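You operate a simulated robot arm through the tools that you are given. There is no shell and no other tool. Be economical: measure what you need, move in short steps, check, and stop when the job is done.

You are at the controls of a simulated robot arm. One attempt, no reset.

TASK
Put things in order on the top of the stores bench. At the end: the red padlock stands where the teal cover stood; the silver vee block from the top of the stores bench stands on top of the brown wood block; the black cap hub stands where the silver vee block stood; the teal cover from the top of the stores bench stands where the black cap hub stood; whatever was shut is shut again. Leave all else as you found it, and nothing knocked over.

Only the result counts: the job must be done as asked and must still hold three seconds after the hand-in. Knocking over, shifting, dropping, spilling or breaking anything else fails it. A push-on lid holds only when it is set on centred and level and pressed home; a screw cap is set on level and turned clockwise until tight.

THE ROBOT
A 6-joint arm with a two-finger parallel gripper, fixed in place. Base frame: the origin is at the foot of the arm, x ahead of it, y to its left, z up; the work surface is at about z = 850. Units: mm, degrees, N and s.
With the tool pointing down near the work surface it reaches from about 240 to 640 mm from the base axis. Its first joint turns from -66.0 to 66.0 degrees. Payload 2.7 kg.
The tool frame sits at the grasp point between the pads (the TCP): z along the fingers, y along the line on which they close. The tips reach 23 mm beyond it. The gripper opens to 94 mm. The fingers are 38 mm wide and 10 mm thick; the gripper's body (54 by 96 mm) begins 39 mm behind the TCP.
Orientation is told as [roll, pitch, yaw] about the base's x, y, z axes, in that order, counted from this pose: with the fingers straight down and closing along the base's y, the tool's x points along the base's -x, its y along +y and its z along -z.

THE INTERFACE
- The arm moves only by the tool nudge_tool. Its argument "moves" is a list that holds one entry, the list of rows, each a list of 7 numbers: the closure in counts, from 0 (fully open) to 255 (shut), then the shift along the tool's x, y, z in mm, then the turn, a rotation vector about the tool's x, y, z in degrees. In form: [[[grip, dx, dy, dz, wx, wy, wz], ...]]. A call has 1 to 20 rows; each row shifts and turns the commanded pose from where the row before left it, along the tool's axes as they then stand. Each row takes 0.2 s and may step no farther than 50 mm and 8.6 degrees from the row before; otherwise, or with a gripper value out of range, the whole call is refused. A pose out of reach is approached as far as the arm can. The call stops where the force on the tool passes 40 N (or 10 N more than at its start, if that is more) or the arm is blocked; 0.2 s more then pass. Each finger travels about 45 mm/s and halts on what it meets, pressing with about 30 N; the grip force reading is that of the motor and also rises with nothing between the fingers. The clock runs only during rows and for 0.2 s after the last one: add rows that do not move to give the fingers time. The reply holds the time, the measured pose of the TCP, the force on the tool along the base axes, the opening and the grip force, in the units named above and with some noise, with the torque about the TCP (base axes, N m) and any sound that the robot's microphone picked up.
- Cameras (640 x 400 px; columns grow to the right, rows downward): "scene" is fixed at [86.9, -430.7, 1424.8]; the picture's right is [0.74, -0.68, 0.00], its down [-0.31, -0.33, -0.89] and it looks along [0.60, 0.66, -0.45] (base axes); focal length 321 px, centre (320, 200). "wrist" rides on the gripper at [86, 16, -75] in the tool frame; the picture's right is [-0.18, 0.98, 0.00], its down [-0.58, -0.11, -0.81] and it looks along [-0.79, -0.15, 0.59] (tool axes); focal length 243 px, centre (320, 200). There is no depth. A picture from a camera that has moved, and an enlarged one, comes with that camera's place and axes in the base frame and with its lens. The place of the scene camera against the robot may be out by one fixed shift of up to 12 mm in any direction.
- get_image(camera): a new picture of that camera. The clock stands still meanwhile.
- inspect(camera, box): a new picture of the part [left, top, right, bottom] of that camera's present view, enlarged. The clock stands still meanwhile.
- sign_off(): hands the job in; it is judged then, once.

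Go step by step. Nothing tells you positions but the pictures and the camera data: compare them with the known pose of the tool, close in by small moves and look again before you grip or let go. The budget is 120 turns and 68 pictures, counting those below and the enlarged ones. Unless the task says otherwise, let go and move clear before handing in, and close with one line.

The tools are called after "Request:" by a JSON object that holds its "method" and its "body". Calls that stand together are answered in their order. nudge_tool: Moves the arm, as the interface text tells. Its arguments: {"type":"object","properties":{"moves":{"type":"array","items":{"type":"array","items":{"type":"array","items":{"type":"number"}}}}},"required":["moves"]} The other tools are called the same way: get_image (camera) takes a picture; inspect (camera, box) takes an enlarged picture of a part of a camera's view; sign_off () hands the job in.

At the start:

```text
time_s: 0.0
tcp_pos: [402.2, 30.2, 1137.4]
orientation: [0.1, -0.1, 0.1]
contact_force: [0.2, 0.4, 0.1]
ft_torque: [0.01, -0.04, -0.01]
finger_gap: 94.1
gripper_force: 0.1
```

scene: 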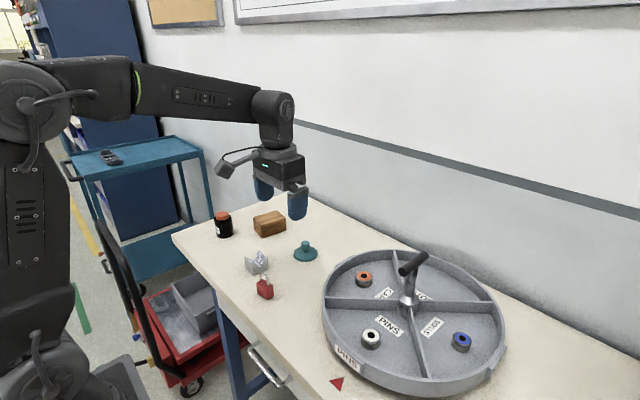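
wrist: 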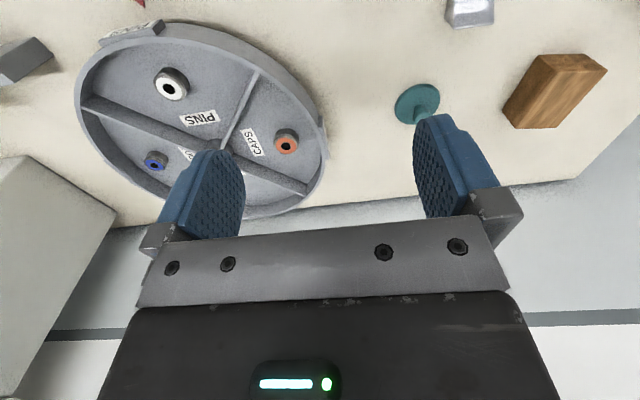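

I see a bench with a wood block, vee block, padlock, teal cover, a black/orange cylinder and a round tray. I'll take enlarged views to identify and locate them.

Request:
{"method": "inspect", "body": {"camera": "scene", "box": [200, 190, 340, 310]}}

Request:
{"method": "inspect", "body": {"camera": "scene", "box": [310, 230, 520, 400]}}

```text
3.33 times, centred on (270, 250) of scene
camera zoom: at [86.9, -430.7, 1424.8], right [0.74, -0.68, 0.0], down [-0.31, -0.33, -0.89], along [0.6, 0.66, -0.45], focal length 1070 px, centre (487, 33)
```

zoom: 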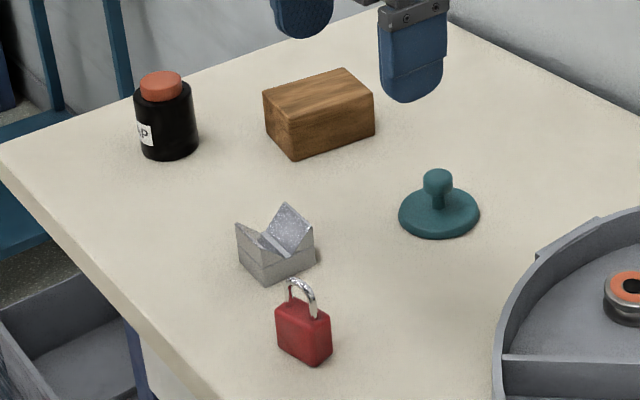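

```text
2.35 times, centred on (415, 315) of scene
camera zoom: at [86.9, -430.7, 1424.8], right [0.74, -0.68, 0.0], down [-0.31, -0.33, -0.89], along [0.6, 0.66, -0.45], focal length 756 px, centre (96, -71)
```

zoom: 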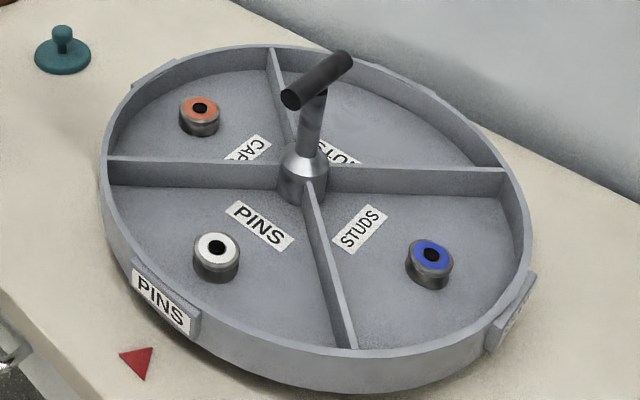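

The black cylinder labelled "..AP" looks like the cap hub. Rough spots are vee (422,200), padlock (382,101), teal (566,160), hub (441,424) and wood (560,345). Next I'll hover near the vee block for a better look with the wrist camera.

Request:
{"method": "inspect", "body": {"camera": "scene", "box": [205, 200, 245, 245]}}

Request:
{"method": "nudge_tool", "body": {"moves": [[[0, 0, 34, 27, 0, 0, 0], [0, 0, 34, 27, 0, 0, 0], [0, 0, 34, 27, 0, 0, 0], [0, 0, 34, 27, 0, 0, 0], [0, 0, 34, 27, 0, 0, 0], [0, 0, 0, 0, 0, 0, 0]]]}}

Request:
{"method": "get_image", "body": {"camera": "wrist"}}

```text
8.89 times, centred on (225, 222) of scene
camera zoom: at [86.9, -430.7, 1424.8], right [0.74, -0.68, 0.0], down [-0.31, -0.33, -0.89], along [0.6, 0.66, -0.45], focal length 2854 px, centre (1164, 0)
```

zoom: 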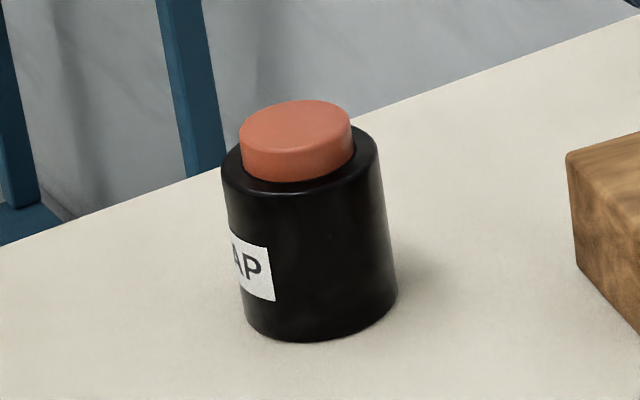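

```text
time_s: 1.4
tcp_pos: [401.5, 198.5, 1004.0]
orientation: [0.2, -0.2, 0.2]
contact_force: [0.2, 0.6, -0.1]
ft_torque: [-0.01, -0.01, 0.01]
finger_gap: 94.1
gripper_force: 0.0
```

```text
62 pictures are left
camera wrist: at [313.8, 213.4, 1078.5], right [0.18, 0.98, 0.0], down [0.58, -0.11, 0.81], along [0.79, -0.15, -0.59], focal length 243 px, centre (320, 200)
```

wrist: 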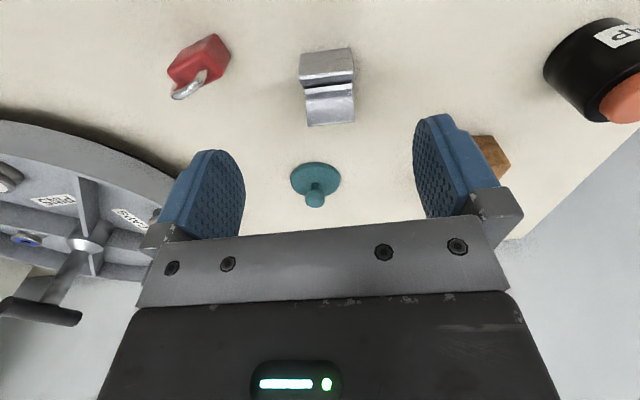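

The black object is labelled CAP, so it is the hub. The vee block is near (428,199), with its groove running almost along base y. I'll enlarge it to get the angle and size.

Request:
{"method": "inspect", "body": {"camera": "wrist", "box": [270, 30, 390, 140]}}

Request:
{"method": "inspect", "body": {"camera": "scene", "box": [235, 240, 285, 305]}}

```text
3.64 times, centred on (330, 85) of wrist
camera zoom: at [313.8, 213.4, 1078.5], right [0.18, 0.98, 0.0], down [0.58, -0.11, 0.81], along [0.79, -0.15, -0.59], focal length 882 px, centre (284, 618)
```

zoom: 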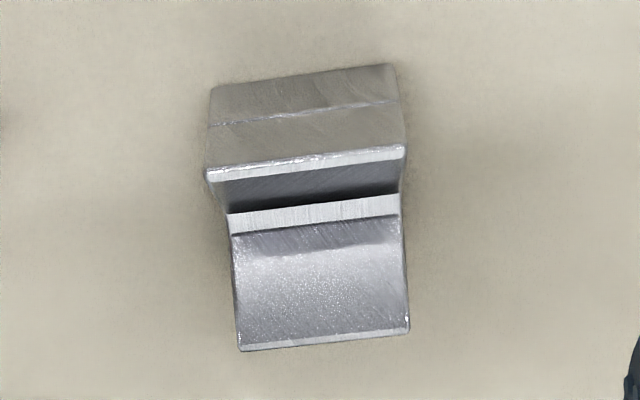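

```text
6.15 times, centred on (260, 272) of scene
camera zoom: at [86.9, -430.7, 1424.8], right [0.74, -0.68, 0.0], down [-0.31, -0.33, -0.89], along [0.6, 0.66, -0.45], focal length 1976 px, centre (689, -246)
```

zoom: 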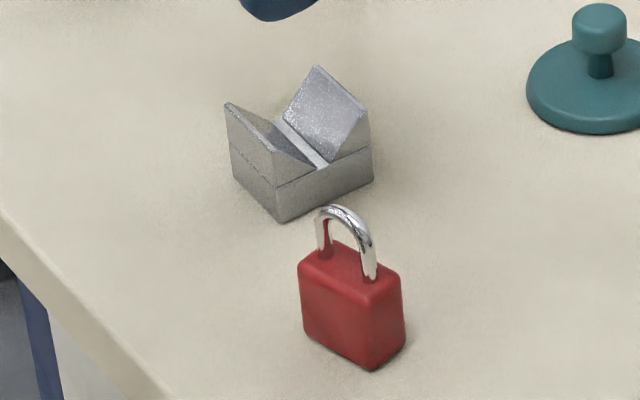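

The vee block measures about 45x43x40 mm, centred at (428,199) and yawed about -3.5°. I'll align above it and go partway down.

Request:
{"method": "nudge_tool", "body": {"moves": [[[0, -26, 0, 20, 0, 0, 0], [0, 0, 0, 30, 0, 0, 3.5], [0, 0, 0, 34, 0, 0, 0], [0, 0, 0, 0, 0, 0, 0], [0, 0, 0, 0, 0, 0, 0]]]}}

Request:
{"method": "get_image", "body": {"camera": "wrist"}}

```text
time_s: 2.6
tcp_pos: [428.6, 198.5, 919.8]
orientation: [0.1, -0.2, -3.4]
contact_force: [0.3, 0.2, -0.8]
ft_torque: [0.01, 0.0, 0.02]
finger_gap: 94.2
gripper_force: 0.0
```

```text
59 pictures are left
camera wrist: at [342.6, 219.2, 994.6], right [0.24, 0.97, 0.0], down [0.57, -0.14, 0.81], along [0.78, -0.19, -0.59], focal length 243 px, centre (320, 200)
```

wrist: 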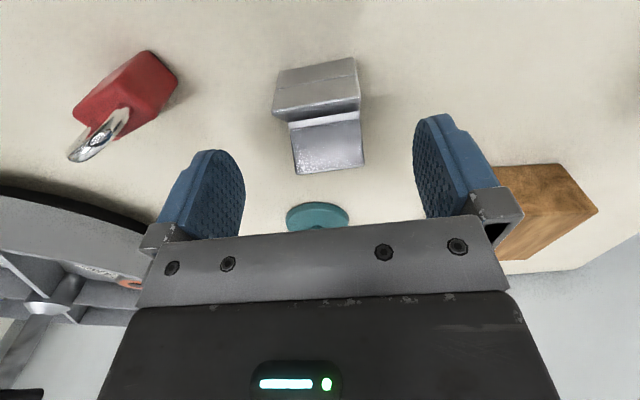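

The alignment is good. I'll descend to z≈878 and grip.

Request:
{"method": "nudge_tool", "body": {"moves": [[[0, 0, 0, 20, 0, 0, 0], [0, 0, 0, 20, 0, 0, 0], [0, 0, 0, 0, 0, 0, 0], [200, 0, 0, 0, 0, 0, 0], [200, 0, 0, 0, 0, 0, 0], [200, 0, 0, 0, 0, 0, 0], [200, 0, 0, 0, 0, 0, 0], [200, 0, 0, 0, 0, 0, 0]]]}}

Request:
{"method": "get_image", "body": {"camera": "wrist"}}

```text
time_s: 4.4
tcp_pos: [429.2, 200.2, 878.7]
orientation: [0.2, -0.1, -3.4]
contact_force: [0.2, 0.7, 0.9]
ft_torque: [-0.04, 0.03, 0.02]
finger_gap: 44.0
gripper_force: 29.7
```

```text
58 pictures are left
camera wrist: at [342.4, 220.7, 953.9], right [0.24, 0.97, 0.0], down [0.57, -0.14, 0.81], along [0.78, -0.19, -0.59], focal length 243 px, centre (320, 200)
```

wrist: 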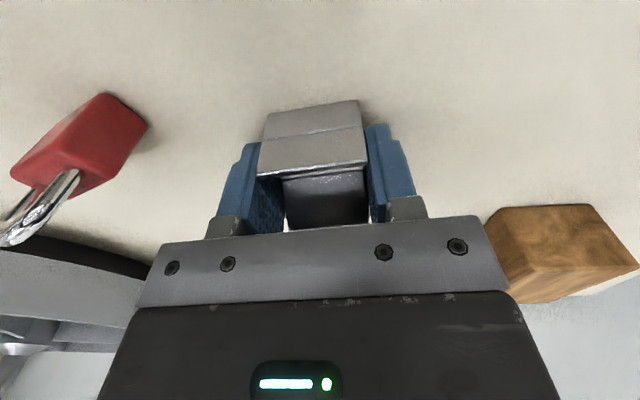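

The vee block is held (gap 44) and its spot is (428.5,199.5). I'll lift and move to where the wrist camera can see the wood block.

Request:
{"method": "nudge_tool", "body": {"moves": [[[200, 0, 0, -15, 0, 0, 0], [200, 0, 0, -40, 0, 0, 0], [200, 0, 0, -40, 0, 0, 0], [200, 0, 0, -40, 0, 0, 0], [200, -12, 34, 0, 0, 0, 0], [200, -12, 34, 0, 0, 0, 0], [200, -11, 34, 0, 0, 0, 0], [200, 0, 0, 0, 0, 0, 0], [200, 0, 0, 0, 0, 0, 0]]]}}

Request:
{"method": "get_image", "body": {"camera": "wrist"}}

```text
time_s: 6.4
tcp_pos: [470.4, 298.1, 1013.7]
orientation: [0.1, -0.1, -3.4]
contact_force: [0.3, -0.1, -4.6]
ft_torque: [0.0, 0.02, 0.0]
finger_gap: 44.1
gripper_force: 30.2
```

```text
57 pictures are left
camera wrist: at [383.8, 318.5, 1089.3], right [0.24, 0.97, 0.0], down [0.57, -0.14, 0.81], along [0.78, -0.19, -0.59], focal length 243 px, centre (320, 200)
```

wrist: 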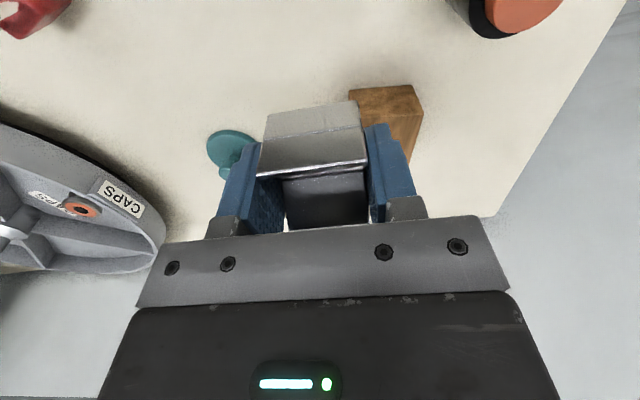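

The held block hides the wood, so I'll shift sideways and up for a clear view.

Request:
{"method": "nudge_tool", "body": {"moves": [[[200, 0, -45, -20, 0, 0, 0], [200, 0, -45, -20, 0, 0, 0], [200, 0, 0, 0, 0, 0, 0], [200, 0, 0, 0, 0, 0, 0]]]}}

Request:
{"method": "inspect", "body": {"camera": "wrist", "box": [400, 40, 600, 200]}}

```text
time_s: 7.4
tcp_pos: [464.6, 210.0, 1052.5]
orientation: [0.0, -0.2, -3.4]
contact_force: [-0.1, 0.2, -4.6]
ft_torque: [0.0, 0.02, 0.0]
finger_gap: 43.8
gripper_force: 29.8
```

```text
2.50 times, centred on (500, 120) of wrist
camera zoom: at [377.9, 231.2, 1127.3], right [0.24, 0.97, 0.0], down [0.57, -0.14, 0.81], along [0.78, -0.19, -0.59], focal length 606 px, centre (-130, 400)
```

zoom: 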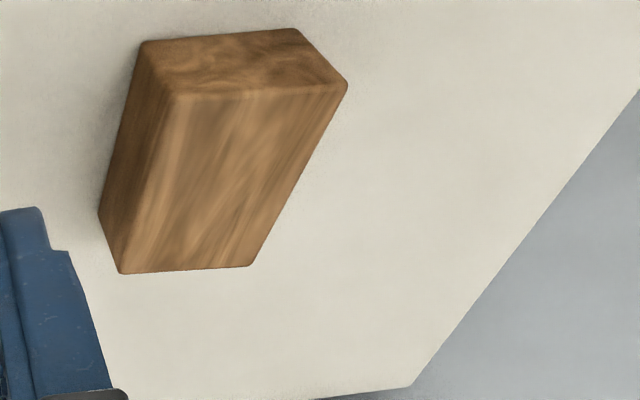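

The wood block's top is at z≈894.5, centred near (571,342), with yaw about -9.8°. That is near the reach limit, so I'll approach above it and see how close the arm gets.

Request:
{"method": "nudge_tool", "body": {"moves": [[[200, -24.5, 34.5, 0, 0, 0, 0], [200, -24.5, 34.5, 0, 0, 0, 0], [200, -24.5, 34.5, 10, 0, 0, 0], [200, -24.5, 34.5, 10, 0, 0, 0], [200, 0, 0, 20, 0, 0, 6.4], [200, 0, 0, 30, 0, 0, 0], [200, 0, 0, 20, 0, 0, 0], [200, 0, 0, 0, 0, 0, 0], [200, 0, 0, 0, 0, 0, 0]]]}}

Request:
{"method": "get_image", "body": {"camera": "wrist"}}

Request:
{"method": "inspect", "body": {"camera": "scene", "box": [210, 160, 340, 260]}}

```text
time_s: 9.4
tcp_pos: [540.9, 316.9, 961.1]
orientation: [0.2, -0.1, -9.7]
contact_force: [-0.4, -0.4, -4.6]
ft_torque: [0.0, 0.01, -0.05]
finger_gap: 43.7
gripper_force: 30.0
out of reach, approached as far as the arm can: row 4
```

```text
55 pictures are left
camera wrist: at [458.2, 346.7, 1035.6], right [0.35, 0.94, 0.0], down [0.55, -0.21, 0.81], along [0.76, -0.28, -0.59], focal length 243 px, centre (320, 200)
```

wrist: 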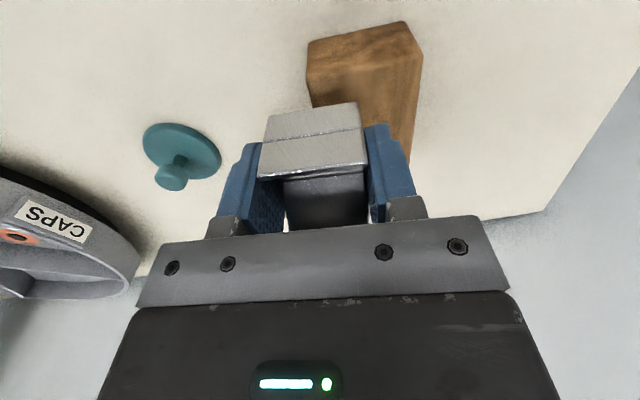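

```text
4.00 times, centred on (275, 210) of scene
camera zoom: at [87.0, -430.6, 1424.8], right [0.74, -0.68, 0.0], down [-0.31, -0.33, -0.89], along [0.6, 0.66, -0.45], focal length 1284 px, centre (500, 160)
```

zoom: 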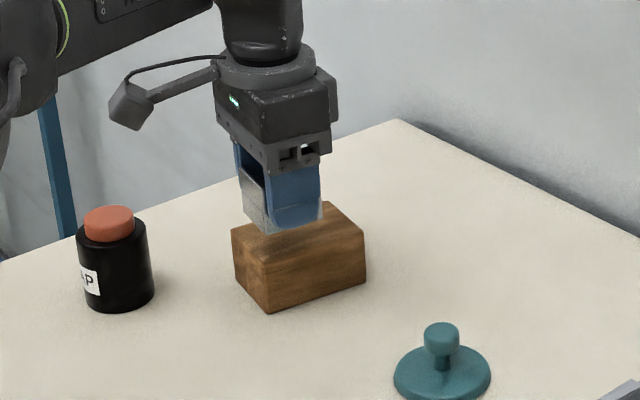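

The arm stopped short at (541,317), and my wood block estimate still agrees. I'll go lower and try small steps farther out.

Request:
{"method": "nudge_tool", "body": {"moves": [[[200, 0, 0, 15, 0, 0, 0], [200, 0, 10, 0, 0, 0, 0], [200, 0, 10, 0, 0, 0, 0], [200, 0, 10, 0, 0, 0, 0], [200, -6, 0, 0, 0, 0, 0], [200, -6, 0, 0, 0, 0, 0], [200, -6, 0, 0, 0, 0, 0], [200, -6, 0, 0, 0, 0, 0], [200, 0, 0, 0, 0, 0, 0], [200, 0, 0, 0, 0, 0, 0]]]}}

```text
time_s: 11.6
tcp_pos: [553.8, 323.6, 943.4]
orientation: [0.1, 0.0, -9.9]
contact_force: [-0.6, 0.3, -3.9]
ft_torque: [-0.03, 0.01, 0.02]
finger_gap: 43.9
gripper_force: 29.9
out of reach, approached as far as the arm can: row 4, 5, 6, 7, 8
```

Reach ends at about 641 mm radius, and the wood's centre is at about 665. I'll set the vee down on clear bench at (470,262) and regrip it with the tool tilted outward about its closing axis, which gains reach.

Request:
{"method": "nudge_tool", "body": {"moves": [[[200, 0, 0, -30, 0, 0, 0], [200, 0, 0, -20, 0, 0, 0], [200, 24, -25, 0, 0, 0, 0], [200, 24, -25, 0, 0, 0, 0], [200, 24, -25, 0, 0, 0, 0], [200, 0, 0, 40, 0, 0, 0], [200, 0, 0, 40, 0, 0, 0], [200, 0, 0, 20, 0, 0, 0], [200, 0, 0, 0, 0, 0, 0], [200, 0, 0, 0, 0, 0, 0]]]}}

Request:
{"method": "get_image", "body": {"camera": "wrist"}}

```text
time_s: 13.8
tcp_pos: [464.0, 259.2, 892.5]
orientation: [0.1, -0.1, -9.9]
contact_force: [-0.1, 0.5, -5.5]
ft_torque: [-0.04, -0.02, -0.02]
finger_gap: 43.5
gripper_force: 29.3
out of reach, approached as far as the arm can: row 1, 2
```

```text
53 pictures are left
camera wrist: at [380.3, 288.3, 967.3], right [0.35, 0.94, 0.0], down [0.55, -0.21, 0.81], along [0.76, -0.28, -0.59], focal length 243 px, centre (320, 200)
```

wrist: 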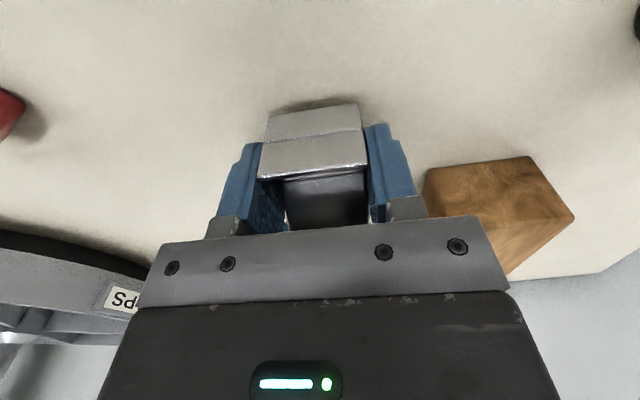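

It hangs about 13 mm above clear bench. I'll lower it, release, tilt about the closing axis and regrip.

Request:
{"method": "nudge_tool", "body": {"moves": [[[200, 0, 0, 6, 0, 0, 0], [200, 0, 0, 4, 0, 0, 0], [200, 0, 0, 2, 0, 0, 0], [200, 0, 0, 1.5, 0, 0, 0], [200, 0, 0, 0, 0, 0, 0]]]}}

```text
time_s: 15.0
tcp_pos: [462.3, 259.6, 878.2]
orientation: [0.1, 0.0, -9.8]
contact_force: [-0.8, -0.9, -0.7]
ft_torque: [-0.11, -0.02, -0.05]
finger_gap: 44.1
gripper_force: 30.3
```

The weight is off, so it's resting on the bench. I'll release, tilt 15° and check.

Request:
{"method": "nudge_tool", "body": {"moves": [[[60, 0, 0, 0, 0, 0, 0], [60, 0, 0, 0, 0, 0, 0], [60, 0, 0, 0, 0, 0, 0], [60, 0, 0, -5, 0, 0, 0], [60, 0, 0, 0, 0, -5, 0], [60, 0, 0, 0, 0, -5, 0], [60, 0, 0, 0, 0, -5, 0], [60, 0, 0, 0, 0, 0, 0], [60, 0, 0, 0, 0, 0, 0]]]}}

Request:
{"method": "get_image", "body": {"camera": "wrist"}}

Request:
{"method": "inspect", "body": {"camera": "scene", "box": [200, 170, 340, 300]}}

```text
time_s: 17.0
tcp_pos: [462.1, 257.4, 884.1]
orientation: [0.1, -15.0, -9.7]
contact_force: [-0.5, 0.4, -0.3]
ft_torque: [-0.01, 0.01, 0.0]
finger_gap: 71.9
gripper_force: 0.0
```

```text
52 pictures are left
camera wrist: at [363.4, 290.9, 933.5], right [0.34, 0.94, 0.05], down [0.33, -0.17, 0.93], along [0.88, -0.3, -0.36], focal length 243 px, centre (320, 200)
```

wrist: 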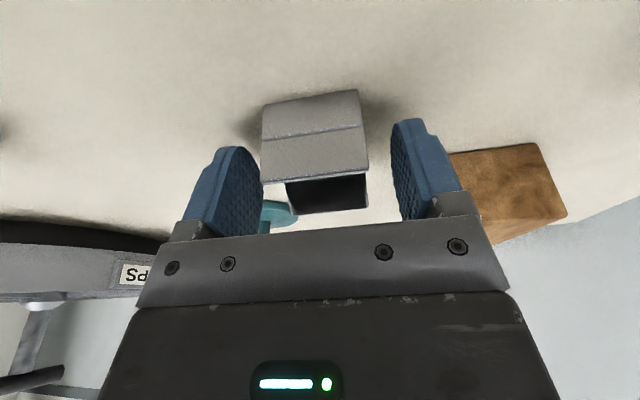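

```text
3.08 times, centred on (270, 235) of scene
camera zoom: at [86.9, -430.7, 1424.8], right [0.74, -0.68, 0.0], down [-0.31, -0.33, -0.89], along [0.6, 0.66, -0.45], focal length 988 px, centre (474, 92)
```

zoom: 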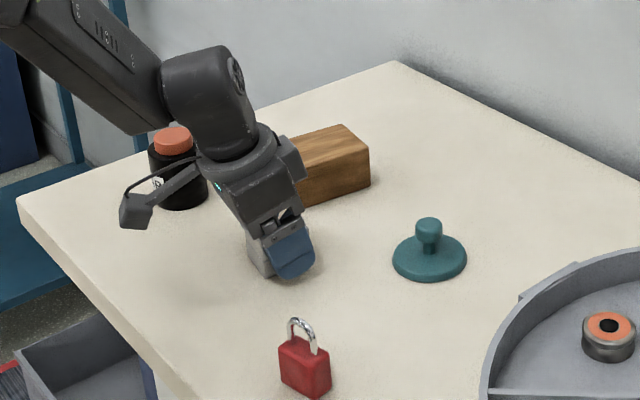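

The view looks fine. I'll regrip with the tilt and lift.

Request:
{"method": "nudge_tool", "body": {"moves": [[[60, 0.5, 0, 1.9, 0, 0, 0], [200, 0, 0, 0, 0, 0, 0], [200, 0, 0, 0, 0, 0, 0], [200, 0, 0, 0, 0, 0, 0], [200, 0, 0, 0, 0, 0, 0], [200, 0, 0, 0, 0, 0, 0]]]}}

Request:
{"method": "nudge_tool", "body": {"moves": [[[200, -2.6, 0, -9.7, 0, 0, 0], [200, -10.4, 0, -38.6, 0, 0, 0], [200, -10.4, 0, -38.6, 0, 0, 0], [200, 0, 0, 0, 0, 0, 0], [200, 0, 0, 0, 0, 0, 0]]]}}

Request:
{"method": "get_image", "body": {"camera": "wrist"}}

```text
time_s: 18.4
tcp_pos: [463.9, 258.6, 881.7]
orientation: [0.1, -15.1, -9.8]
contact_force: [0.6, 0.2, 0.0]
ft_torque: [-0.1, 0.0, 0.0]
finger_gap: 44.2
gripper_force: 30.0
```

```text
time_s: 19.6
tcp_pos: [464.6, 257.7, 970.1]
orientation: [0.2, -15.1, -9.8]
contact_force: [-0.1, 0.4, -5.2]
ft_torque: [0.04, 0.02, -0.01]
finger_gap: 44.0
gripper_force: 29.9
```

```text
50 pictures are left
camera wrist: at [365.1, 291.7, 1020.7], right [0.34, 0.94, 0.05], down [0.33, -0.17, 0.93], along [0.88, -0.3, -0.37], focal length 243 px, centre (320, 200)
```

wrist: 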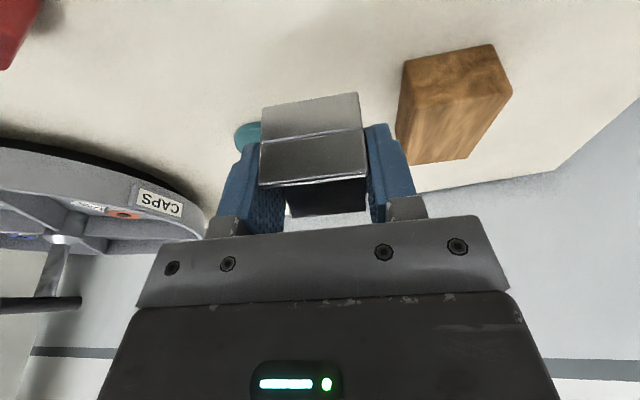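

The vee is held level in the tilted grip. I'll now move over the wood's centre at height.

Request:
{"method": "nudge_tool", "body": {"moves": [[[200, -21.8, 25.3, 5.86, 0, 0, 0], [200, -21.8, 25.3, 5.86, 0, 0, 0], [200, -21.8, 25.3, 5.86, 0, 0, 0], [200, -21.8, 25.3, 5.86, 0, 0, 0], [200, 0, 0, 0, 0, 0, 0], [200, 0, 0, 0, 0, 0, 0]]]}}

Request:
{"method": "get_image", "body": {"camera": "wrist"}}

Request:
{"method": "inspect", "body": {"camera": "scene", "box": [200, 150, 340, 260]}}

```text
time_s: 21.0
tcp_pos: [570.8, 342.1, 969.4]
orientation: [0.1, -15.1, -9.8]
contact_force: [0.3, 0.3, -5.3]
ft_torque: [-0.01, 0.04, -0.02]
finger_gap: 43.9
gripper_force: 30.5
```

```text
49 pictures are left
camera wrist: at [470.9, 375.4, 1019.5], right [0.34, 0.94, 0.05], down [0.33, -0.17, 0.93], along [0.88, -0.3, -0.37], focal length 243 px, centre (320, 200)
```

wrist: 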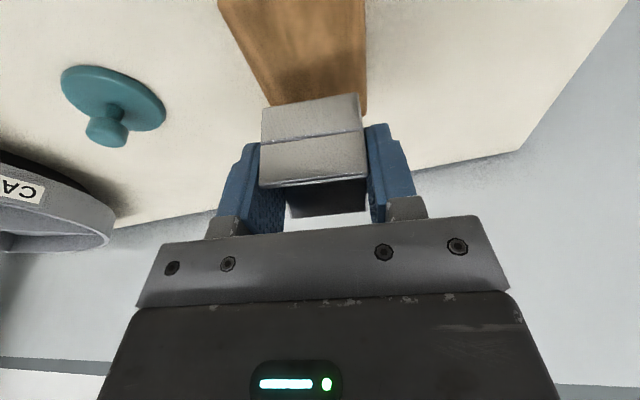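

```text
3.64 times, centred on (270, 205) of scene
camera zoom: at [87.0, -430.6, 1424.8], right [0.74, -0.68, 0.0], down [-0.31, -0.33, -0.89], along [0.6, 0.66, -0.45], focal length 1168 px, centre (502, 182)
```

zoom: 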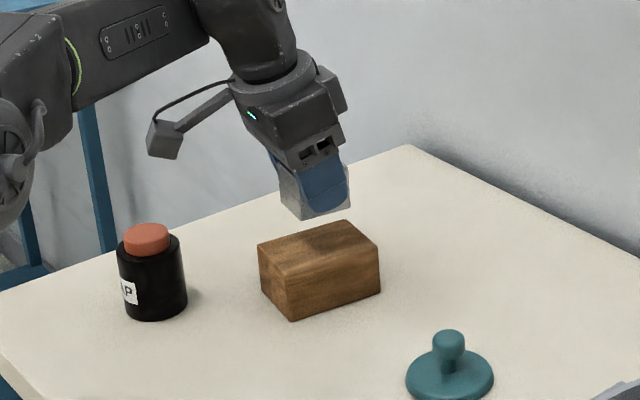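

It reached the wood's centre. I'll lower most of the way and check.

Request:
{"method": "nudge_tool", "body": {"moves": [[[200, 5.2, 0, 19.3, 0, 0, 0], [200, 4.4, 0, 16.4, 0, 0, 0], [200, 0, 0, 0, 0, 0, 0], [200, 0, 0, 0, 0, 0, 0]]]}}

Request:
{"method": "get_image", "body": {"camera": "wrist"}}

Request:
{"method": "inspect", "body": {"camera": "scene", "box": [200, 160, 320, 250]}}

```text
time_s: 22.0
tcp_pos: [569.6, 343.1, 933.0]
orientation: [0.1, -15.1, -9.7]
contact_force: [-0.7, 0.1, -4.8]
ft_torque: [0.01, 0.02, 0.0]
finger_gap: 44.0
gripper_force: 30.6
```

```text
47 pictures are left
camera wrist: at [469.9, 376.4, 983.5], right [0.34, 0.94, 0.05], down [0.33, -0.17, 0.93], along [0.88, -0.3, -0.37], focal length 243 px, centre (320, 200)
```

wrist: 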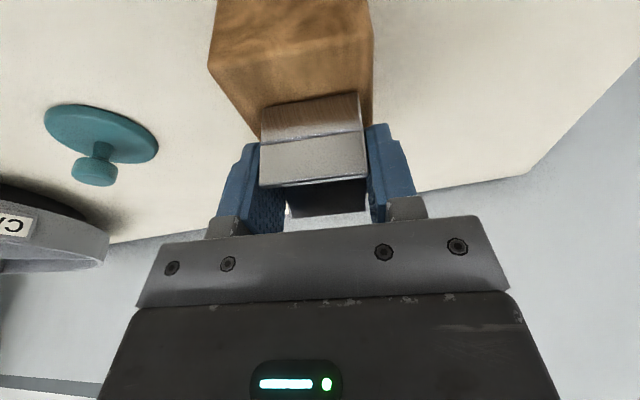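

```text
4.44 times, centred on (260, 205) of scene
camera zoom: at [87.0, -430.6, 1424.8], right [0.74, -0.68, 0.0], down [-0.31, -0.33, -0.89], along [0.6, 0.66, -0.45], focal length 1427 px, centre (587, 178)
```

zoom: 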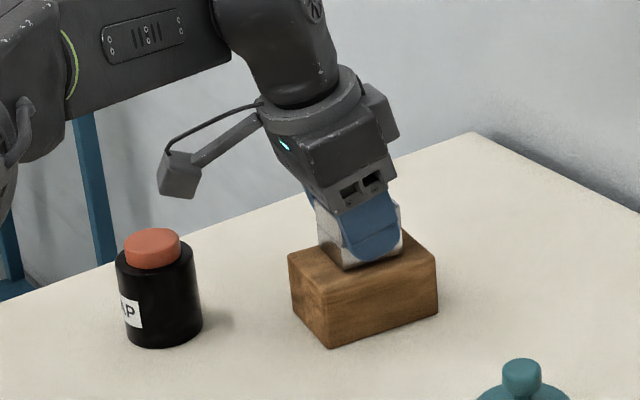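

It sits about 3 mm too far toward +y. I'll correct that and lower gently to contact.

Request:
{"method": "nudge_tool", "body": {"moves": [[[200, 0, -3, 0, 0, 0, 0], [200, 0.8, 0, 2.9, 0, 0, 0], [200, 0.5, 0, 1.9, 0, 0, 0], [200, 0.26, 0, 0.97, 0, 0, 0], [200, 0.26, 0, 0.97, 0, 0, 0], [200, 0, 0, 0, 0, 0, 0]]]}}

```text
time_s: 23.4
tcp_pos: [570.2, 340.7, 929.8]
orientation: [0.5, -15.4, -9.9]
contact_force: [-0.9, 0.1, 20.1]
ft_torque: [-0.52, 0.13, -0.09]
finger_gap: 43.2
gripper_force: 30.3
```

Contact came at about z=930. I'll ease off the pressure and look.

Request:
{"method": "nudge_tool", "body": {"moves": [[[200, -0.5, 0, -1.9, 0, 0, 0], [200, 0, 0, 0, 0, 0, 0]]]}}

Request:
{"method": "get_image", "body": {"camera": "wrist"}}

Request:
{"method": "inspect", "body": {"camera": "scene", "box": [220, 170, 320, 250]}}

```text
time_s: 24.0
tcp_pos: [568.3, 339.8, 930.4]
orientation: [0.2, -15.2, -9.8]
contact_force: [6.4, 2.3, 13.9]
ft_torque: [-0.17, -0.59, 0.16]
finger_gap: 44.1
gripper_force: 30.6
```

```text
45 pictures are left
camera wrist: at [469.6, 372.5, 979.7], right [0.34, 0.94, 0.05], down [0.33, -0.17, 0.93], along [0.88, -0.3, -0.36], focal length 243 px, centre (320, 200)
```

wrist: 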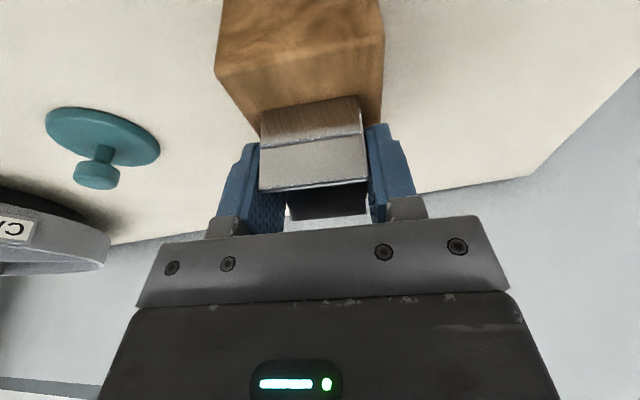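

```text
5.00 times, centred on (270, 210) of scene
camera zoom: at [86.8, -430.8, 1424.8], right [0.74, -0.68, 0.0], down [-0.31, -0.33, -0.89], along [0.6, 0.66, -0.45], focal length 1605 px, centre (570, 150)
```

zoom: 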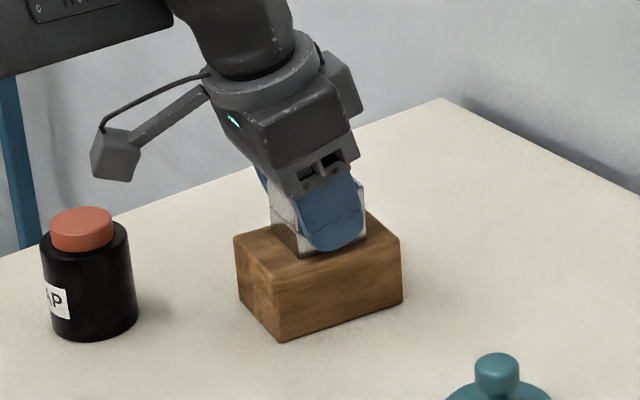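

It's still pressing, so I'll relieve it a bit more before opening.

Request:
{"method": "nudge_tool", "body": {"moves": [[[200, -0.4, 0, -1.5, 0, 0, 0], [200, 0, 0, 0, 0, 0, 0], [200, 0, 0, 0, 0, 0, 0]]]}}

```text
time_s: 24.8
tcp_pos: [567.6, 340.5, 929.0]
orientation: [0.0, -14.9, -9.8]
contact_force: [1.9, -1.6, 4.3]
ft_torque: [-0.03, -0.28, -0.01]
finger_gap: 44.1
gripper_force: 29.8
```

Forces are now small. I'll release, then back straight out and up along the fingers.

Request:
{"method": "nudge_tool", "body": {"moves": [[[200, -0.15, 0, -0.6, 0, 0, 0], [150, 0, 0, 0, 0, 0, 0], [100, 0, 0, 0, 0, 0, 0], [80, 0, 0, 0, 0, 0, 0], [80, 0, 0, 0, 0, 0, 0], [80, 0, 0, 0, 0, 0, 0], [80, 0, 0, -30, 0, 0, 0], [80, 0, 0, -40, 0, 0, 0], [80, 0, 0, -40, 0, 0, 0], [80, 0, 0, 0, 0, 0, 0]]]}}

Request:
{"method": "get_image", "body": {"camera": "wrist"}}

Request:
{"method": "inspect", "body": {"camera": "scene", "box": [200, 170, 320, 250]}}

```text
time_s: 27.0
tcp_pos: [539.9, 343.9, 1038.1]
orientation: [0.1, -15.1, -9.8]
contact_force: [-0.6, 0.3, -0.3]
ft_torque: [0.01, 0.01, 0.02]
finger_gap: 64.3
gripper_force: 0.1
```

```text
43 pictures are left
camera wrist: at [439.7, 377.8, 1088.9], right [0.34, 0.94, 0.05], down [0.33, -0.17, 0.93], along [0.88, -0.3, -0.37], focal length 243 px, centre (320, 200)
```

wrist: 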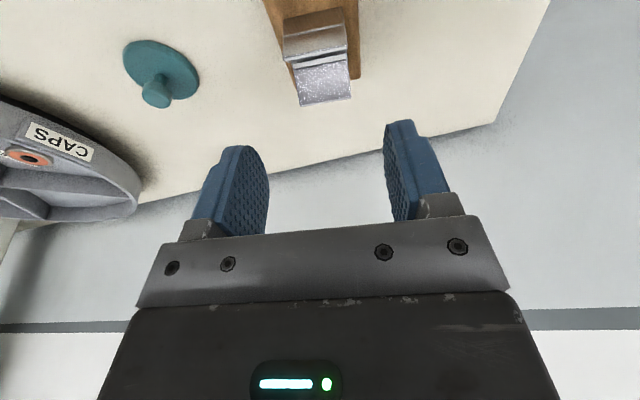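

```text
5.00 times, centred on (260, 210) of scene
camera zoom: at [86.9, -430.7, 1424.8], right [0.74, -0.68, 0.0], down [-0.31, -0.33, -0.89], along [0.6, 0.66, -0.45], focal length 1605 px, centre (620, 150)
```

zoom: 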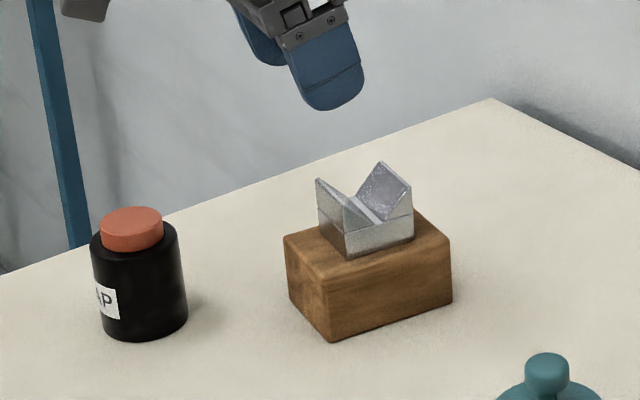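

The vee stands well on the wood, and the wood hasn't shifted. Next is the hub: I'll retreat, undo the tilt and yaw, and view it.

Request:
{"method": "nudge_tool", "body": {"moves": [[[0, 45, 0, -10, 0, 0, 0], [0, 45, 0, -10, 0, 0, 0], [0, 45, 0, -10, 0, 5, 0], [0, 0, 0, 0, 0, 5, 0], [0, 0, 0, 0, 0, 5.1, 0], [0, 0, 15, 0, 0, 0, -5], [0, 0, 20, 0, 0, 0, -4.8], [0, 0, 0, 0, 0, 0, 0], [0, 0, 0, 0, 0, 0, 0]]]}}

Request:
{"method": "get_image", "body": {"camera": "wrist"}}

```text
time_s: 29.0
tcp_pos: [408.1, 401.1, 1031.7]
orientation: [0.2, 0.0, -0.1]
contact_force: [-0.8, -0.1, 0.1]
ft_torque: [0.01, 0.02, 0.03]
finger_gap: 93.7
gripper_force: 0.0
```

```text
41 pictures are left
camera wrist: at [321.4, 417.1, 1106.3], right [0.18, 0.98, 0.0], down [0.58, -0.11, 0.81], along [0.79, -0.15, -0.59], focal length 243 px, centre (320, 200)
```

wrist: 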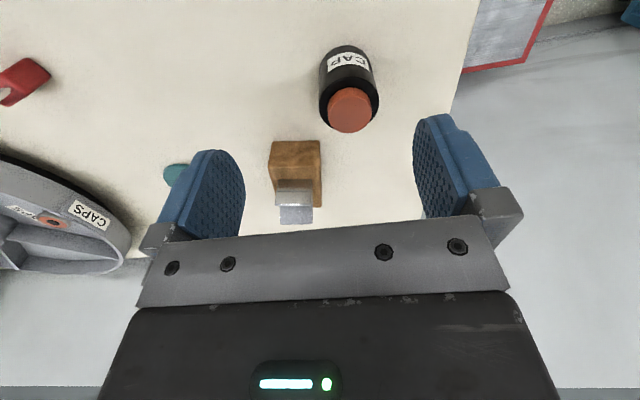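

The hub is in view; I'll enlarge it to measure.

Request:
{"method": "inspect", "body": {"camera": "wrist", "box": [300, 30, 400, 150]}}

```text
3.33 times, centred on (350, 90) of wrist
camera zoom: at [321.4, 417.1, 1106.3], right [0.18, 0.98, 0.0], down [0.58, -0.11, 0.81], along [0.79, -0.15, -0.59], focal length 809 px, centre (220, 567)
```

zoom: 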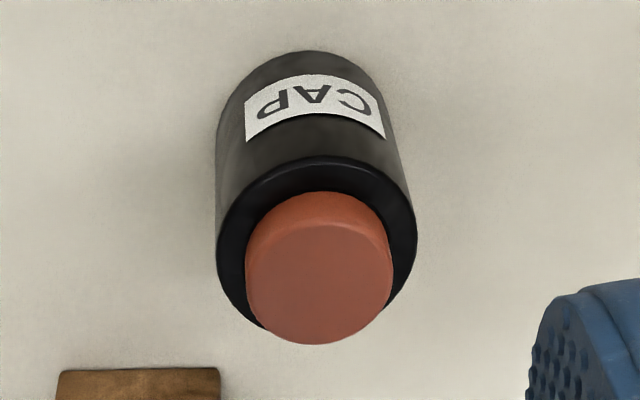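

The hub is 54 mm wide, at about (450,420), with its top at z≈921. I'll move over it at z≈955 and re-check.

Request:
{"method": "nudge_tool", "body": {"moves": [[[0, -21, 10, 20, 0, 0, 0], [0, -21, 9, 20, 0, 0, 0], [0, 0, 0, 34, 0, 0, 0], [0, 0, 0, 0, 0, 0, 0], [0, 0, 0, 0, 0, 0, 0]]]}}

Request:
{"method": "get_image", "body": {"camera": "wrist"}}

```text
time_s: 30.2
tcp_pos: [450.3, 421.7, 958.8]
orientation: [0.1, 0.0, 0.0]
contact_force: [-0.5, 0.1, 0.2]
ft_torque: [0.01, 0.01, 0.01]
finger_gap: 93.9
gripper_force: 0.0
```

```text
39 pictures are left
camera wrist: at [363.1, 437.6, 1033.6], right [0.18, 0.98, 0.0], down [0.58, -0.11, 0.81], along [0.79, -0.15, -0.59], focal length 243 px, centre (320, 200)
```

wrist: 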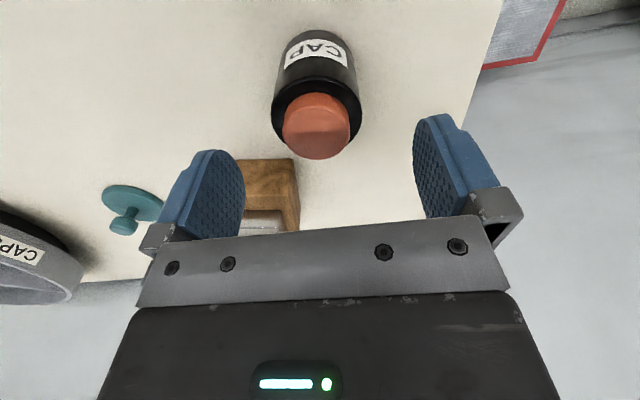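

Both estimates agree at (450.5,420.5), which is where the tool is. I'll descend to z≈893 and grip the black body.

Request:
{"method": "nudge_tool", "body": {"moves": [[[0, 0, 0, 25, 0, 0, 0], [0, 0, 0, 25, 0, 0, 0], [0, 0, 0, 15, 0, 0, 0], [0, 0, 0, 0, 0, 0, 0], [200, 0, 0, 0, 0, 0, 0], [200, 0, 0, 0, 0, 0, 0], [200, 0, 0, 0, 0, 0, 0], [200, 0, 0, 0, 0, 0, 0], [200, 0, 0, 0, 0, 0, 0]]]}}

Request:
{"method": "get_image", "body": {"camera": "wrist"}}

```text
time_s: 32.2
tcp_pos: [449.7, 422.7, 891.0]
orientation: [0.1, -0.1, 0.0]
contact_force: [0.8, -1.4, 0.0]
ft_torque: [-0.09, -0.01, 0.03]
finger_gap: 53.1
gripper_force: 30.1
```

```text
38 pictures are left
camera wrist: at [362.7, 437.6, 967.1], right [0.18, 0.98, 0.0], down [0.58, -0.11, 0.81], along [0.79, -0.15, -0.59], focal length 243 px, centre (320, 200)
```

wrist: 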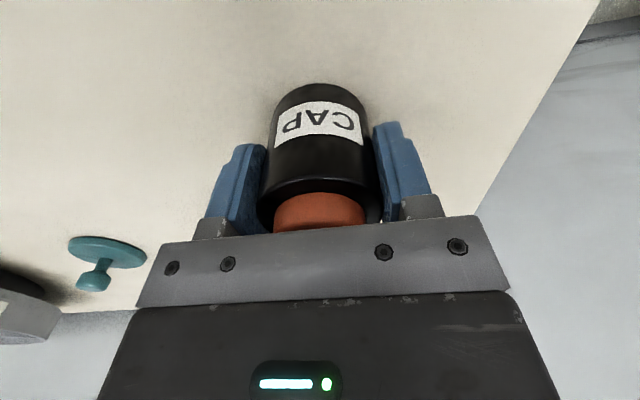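

The hub is held and its spot is (450,421.5). I'll lift it and carry it above the vee's old spot at (428.5,199.5).

Request:
{"method": "nudge_tool", "body": {"moves": [[[200, 0, 0, -10, 0, 0, 0], [200, 0, 0, -35, 0, 0, 0], [200, 0, 0, -35, 0, 0, 0], [200, 4, -37, 0, 0, 0, 0], [200, 4, -37, 0, 0, 0, 0], [200, 4, -37, 0, 0, 0, 0], [200, 4, -37, 0, 0, 0, 0], [200, 3, -37, 0, 0, 0, 0], [200, 3, -37, 0, 0, 0, 0], [200, 0, 0, 30, 0, 0, 0], [200, 0, 0, 30, 0, 0, 0], [200, 0, 0, 0, 0, 0, 0], [200, 0, 0, 0, 0, 0, 0]]]}}

Request:
{"method": "get_image", "body": {"camera": "wrist"}}

```text
time_s: 35.0
tcp_pos: [427.8, 200.6, 912.0]
orientation: [0.2, 0.1, 0.0]
contact_force: [0.5, -0.6, -2.8]
ft_torque: [0.02, -0.01, 0.0]
finger_gap: 53.1
gripper_force: 29.6
```

```text
37 pictures are left
camera wrist: at [340.9, 216.2, 987.1], right [0.18, 0.98, 0.0], down [0.58, -0.11, 0.81], along [0.79, -0.15, -0.59], focal length 243 px, centre (320, 200)
```

wrist: 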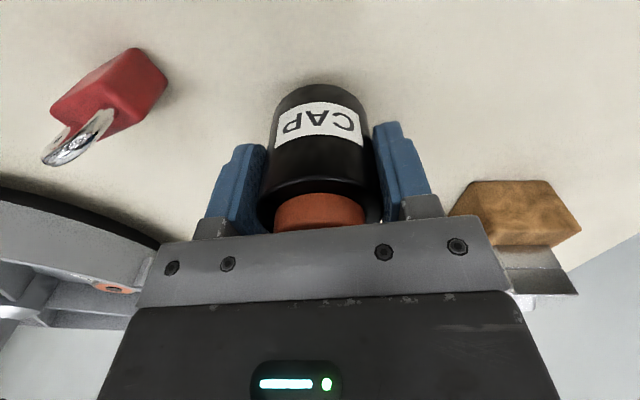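

I'm above the spot and about 21 mm up. I'll lower to contact.

Request:
{"method": "nudge_tool", "body": {"moves": [[[200, 0, 0, 12, 0, 0, 0], [200, 0, 0, 5, 0, 0, 0], [200, 0, 0, 2, 0, 0, 0], [200, 0, 0, 1, 0, 0, 0], [200, 0, 0, 0, 0, 0, 0], [200, 0, 0, 0, 0, 0, 0]]]}}

```text
time_s: 36.4
tcp_pos: [430.5, 200.2, 891.2]
orientation: [0.1, 0.0, 0.0]
contact_force: [-0.7, 0.3, -2.3]
ft_torque: [0.01, -0.05, 0.0]
finger_gap: 53.4
gripper_force: 30.0
```

It's almost touching. I'll go a hair lower.

Request:
{"method": "nudge_tool", "body": {"moves": [[[200, 0, 0, 0.7, 0, 0, 0], [200, 0, 0, 0.5, 0, 0, 0], [200, 0, 0, 0, 0, 0, 0]]]}}

```text
time_s: 37.2
tcp_pos: [427.9, 199.9, 890.8]
orientation: [0.2, -0.2, 0.0]
contact_force: [-0.2, 0.0, 9.5]
ft_torque: [-0.24, 0.22, -0.01]
finger_gap: 53.1
gripper_force: 29.9
```

It's seated. I'll release, rise straight up and look.

Request:
{"method": "nudge_tool", "body": {"moves": [[[200, 0, 0, -0.6, 0, 0, 0], [120, 0, 0, 0, 0, 0, 0], [60, 0, 0, 0, 0, 0, 0], [0, 0, 0, 0, 0, 0, 0], [0, 0, 0, 0, 0, 0, 0], [0, 0, 0, 0, 0, 0, 0], [0, 0, 0, 0, 0, 0, 0], [0, 0, 0, -30, 0, 0, 0], [0, 0, 0, -40, 0, 0, 0], [0, 0, 0, -40, 0, 0, 0], [0, -20, -20, 0, 0, 0, 0], [0, -20, -20, 0, 0, 0, 0], [0, 0, 0, 0, 0, 0, 0], [0, 0, 0, 0, 0, 0, 0]]]}}

Request:
{"method": "get_image", "body": {"camera": "wrist"}}

Request:
{"method": "inspect", "body": {"camera": "scene", "box": [220, 190, 340, 310]}}

```text
time_s: 40.2
tcp_pos: [468.3, 161.0, 1002.6]
orientation: [0.1, 0.0, 0.0]
contact_force: [0.5, -0.3, 0.4]
ft_torque: [-0.05, -0.04, 0.01]
finger_gap: 93.8
gripper_force: 0.0
```

```text
36 pictures are left
camera wrist: at [380.9, 176.4, 1078.5], right [0.18, 0.98, 0.0], down [0.58, -0.11, 0.81], along [0.79, -0.15, -0.59], focal length 243 px, centre (320, 200)
```

wrist: 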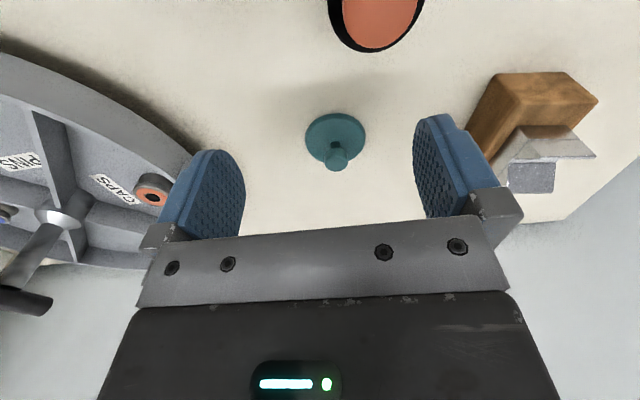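

```text
3.33 times, centred on (280, 250) of scene
camera zoom: at [86.9, -430.7, 1424.8], right [0.74, -0.68, 0.0], down [-0.31, -0.33, -0.89], along [0.6, 0.66, -0.45], focal length 1070 px, centre (453, 33)
```

zoom: 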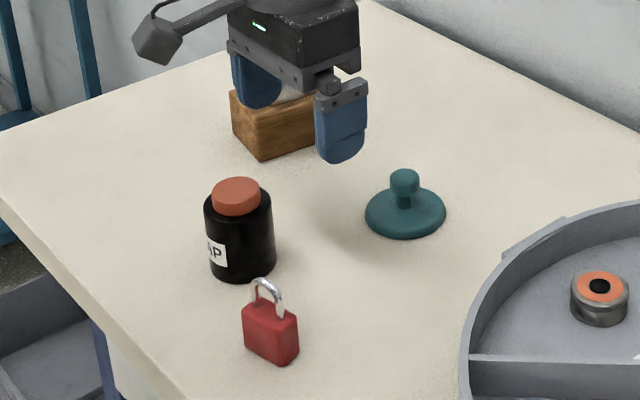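

The hub stands at the vee's old spot. The teal cover is near (561,160), with its knob top at z≈894. I'll move over it with a smaller opening and look closer.

Request:
{"method": "nudge_tool", "body": {"moves": [[[90, -31, 0, 10, 0, 0, 0], [90, -31, 0, 20, 0, 0, 0], [90, -31, -1, 25, 0, 0, 0], [90, 0, 0, 0, 0, 0, 0], [90, 0, 0, 0, 0, 0, 0]]]}}

Request:
{"method": "get_image", "body": {"camera": "wrist"}}

Request:
{"method": "inspect", "body": {"camera": "scene", "box": [270, 180, 360, 280]}}

```text
time_s: 41.4
tcp_pos: [562.9, 157.6, 946.1]
orientation: [0.2, 0.0, 0.0]
contact_force: [0.6, 0.0, -0.2]
ft_torque: [-0.02, 0.01, 0.0]
finger_gap: 60.8
gripper_force: 0.1
```

```text
34 pictures are left
camera wrist: at [474.2, 173.7, 1020.5], right [0.18, 0.98, 0.0], down [0.58, -0.11, 0.81], along [0.79, -0.15, -0.59], focal length 243 px, centre (320, 200)
```

wrist: 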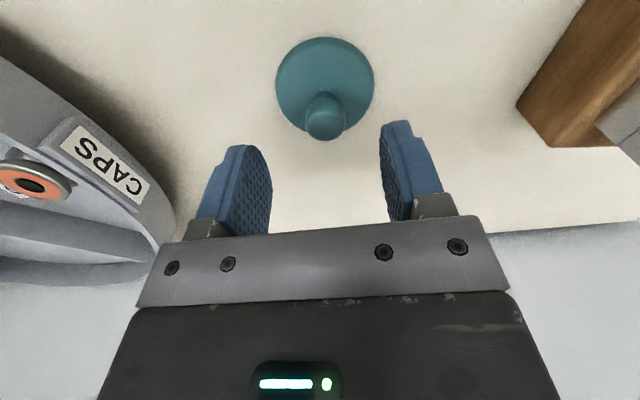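

```text
4.00 times, centred on (315, 230) of scene
camera zoom: at [86.9, -430.7, 1424.8], right [0.74, -0.68, 0.0], down [-0.31, -0.33, -0.89], along [0.6, 0.66, -0.45], focal length 1284 px, centre (340, 80)
```

zoom: 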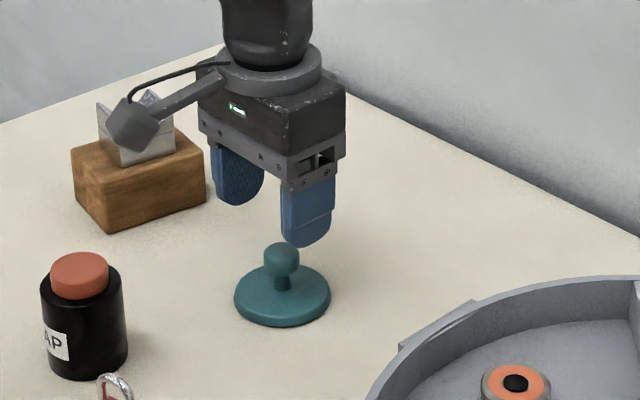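

The cover's centre is about (566,160). I'll adjust, descend to z≈887 and grip the knob.

Request:
{"method": "nudge_tool", "body": {"moves": [[[90, -3, 2, 20, 0, 0, 0], [90, 0, 0, 25, 0, 0, 0], [90, 0, 0, 13, 0, 0, 0], [90, 0, 0, 0, 0, 0, 0], [90, 0, 0, 0, 0, 0, 0]]]}}

Request:
{"method": "get_image", "body": {"camera": "wrist"}}

Request:
{"method": "inspect", "body": {"camera": "scene", "box": [270, 200, 350, 280]}}

```text
time_s: 42.6
tcp_pos: [563.9, 161.3, 888.1]
orientation: [0.0, 0.0, 0.0]
contact_force: [0.4, -0.1, -0.3]
ft_torque: [0.04, 0.03, -0.02]
finger_gap: 60.9
gripper_force: 0.1
```

```text
32 pictures are left
camera wrist: at [476.6, 176.7, 963.1], right [0.18, 0.98, 0.0], down [0.58, -0.11, 0.81], along [0.79, -0.15, -0.59], focal length 243 px, centre (320, 200)
```

wrist: 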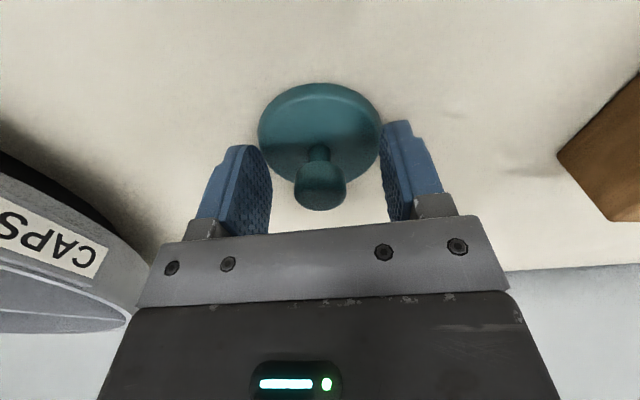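

```text
5.00 times, centred on (310, 240) of scene
camera zoom: at [86.9, -430.7, 1424.8], right [0.74, -0.68, 0.0], down [-0.31, -0.33, -0.89], along [0.6, 0.66, -0.45], focal length 1605 px, centre (370, 0)
```

zoom: 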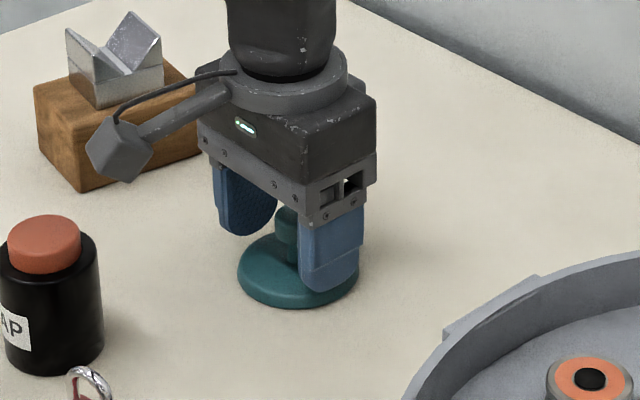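

The knob is centred between the fingers. I'll grip.

Request:
{"method": "nudge_tool", "body": {"moves": [[[220, 0, 0, 0, 0, 0, 0], [220, 0, 0, 0, 0, 0, 0], [220, 0, 0, 0, 0, 0, 0], [220, 0, 0, 0, 0, 0, 0], [220, 0, 0, 0, 0, 0, 0]]]}}

Request:
{"method": "get_image", "body": {"camera": "wrist"}}

```text
time_s: 43.8
tcp_pos: [564.2, 161.3, 886.8]
orientation: [0.1, 0.0, 0.0]
contact_force: [0.4, -0.4, 0.7]
ft_torque: [0.01, -0.03, 0.02]
finger_gap: 25.7
gripper_force: 30.2
```

```text
30 pictures are left
camera wrist: at [476.7, 176.7, 963.3], right [0.18, 0.98, 0.0], down [0.58, -0.11, 0.81], along [0.79, -0.15, -0.59], focal length 243 px, centre (320, 200)
```

wrist: 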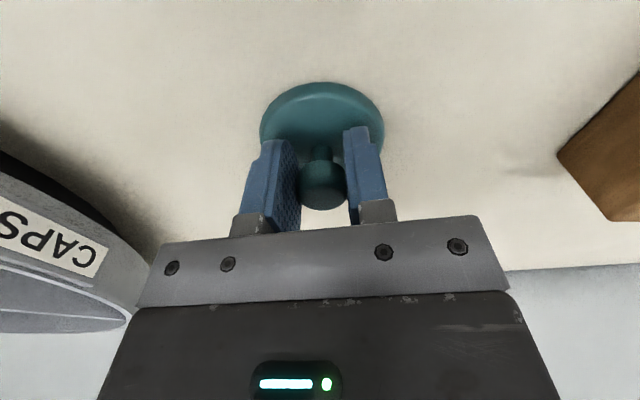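

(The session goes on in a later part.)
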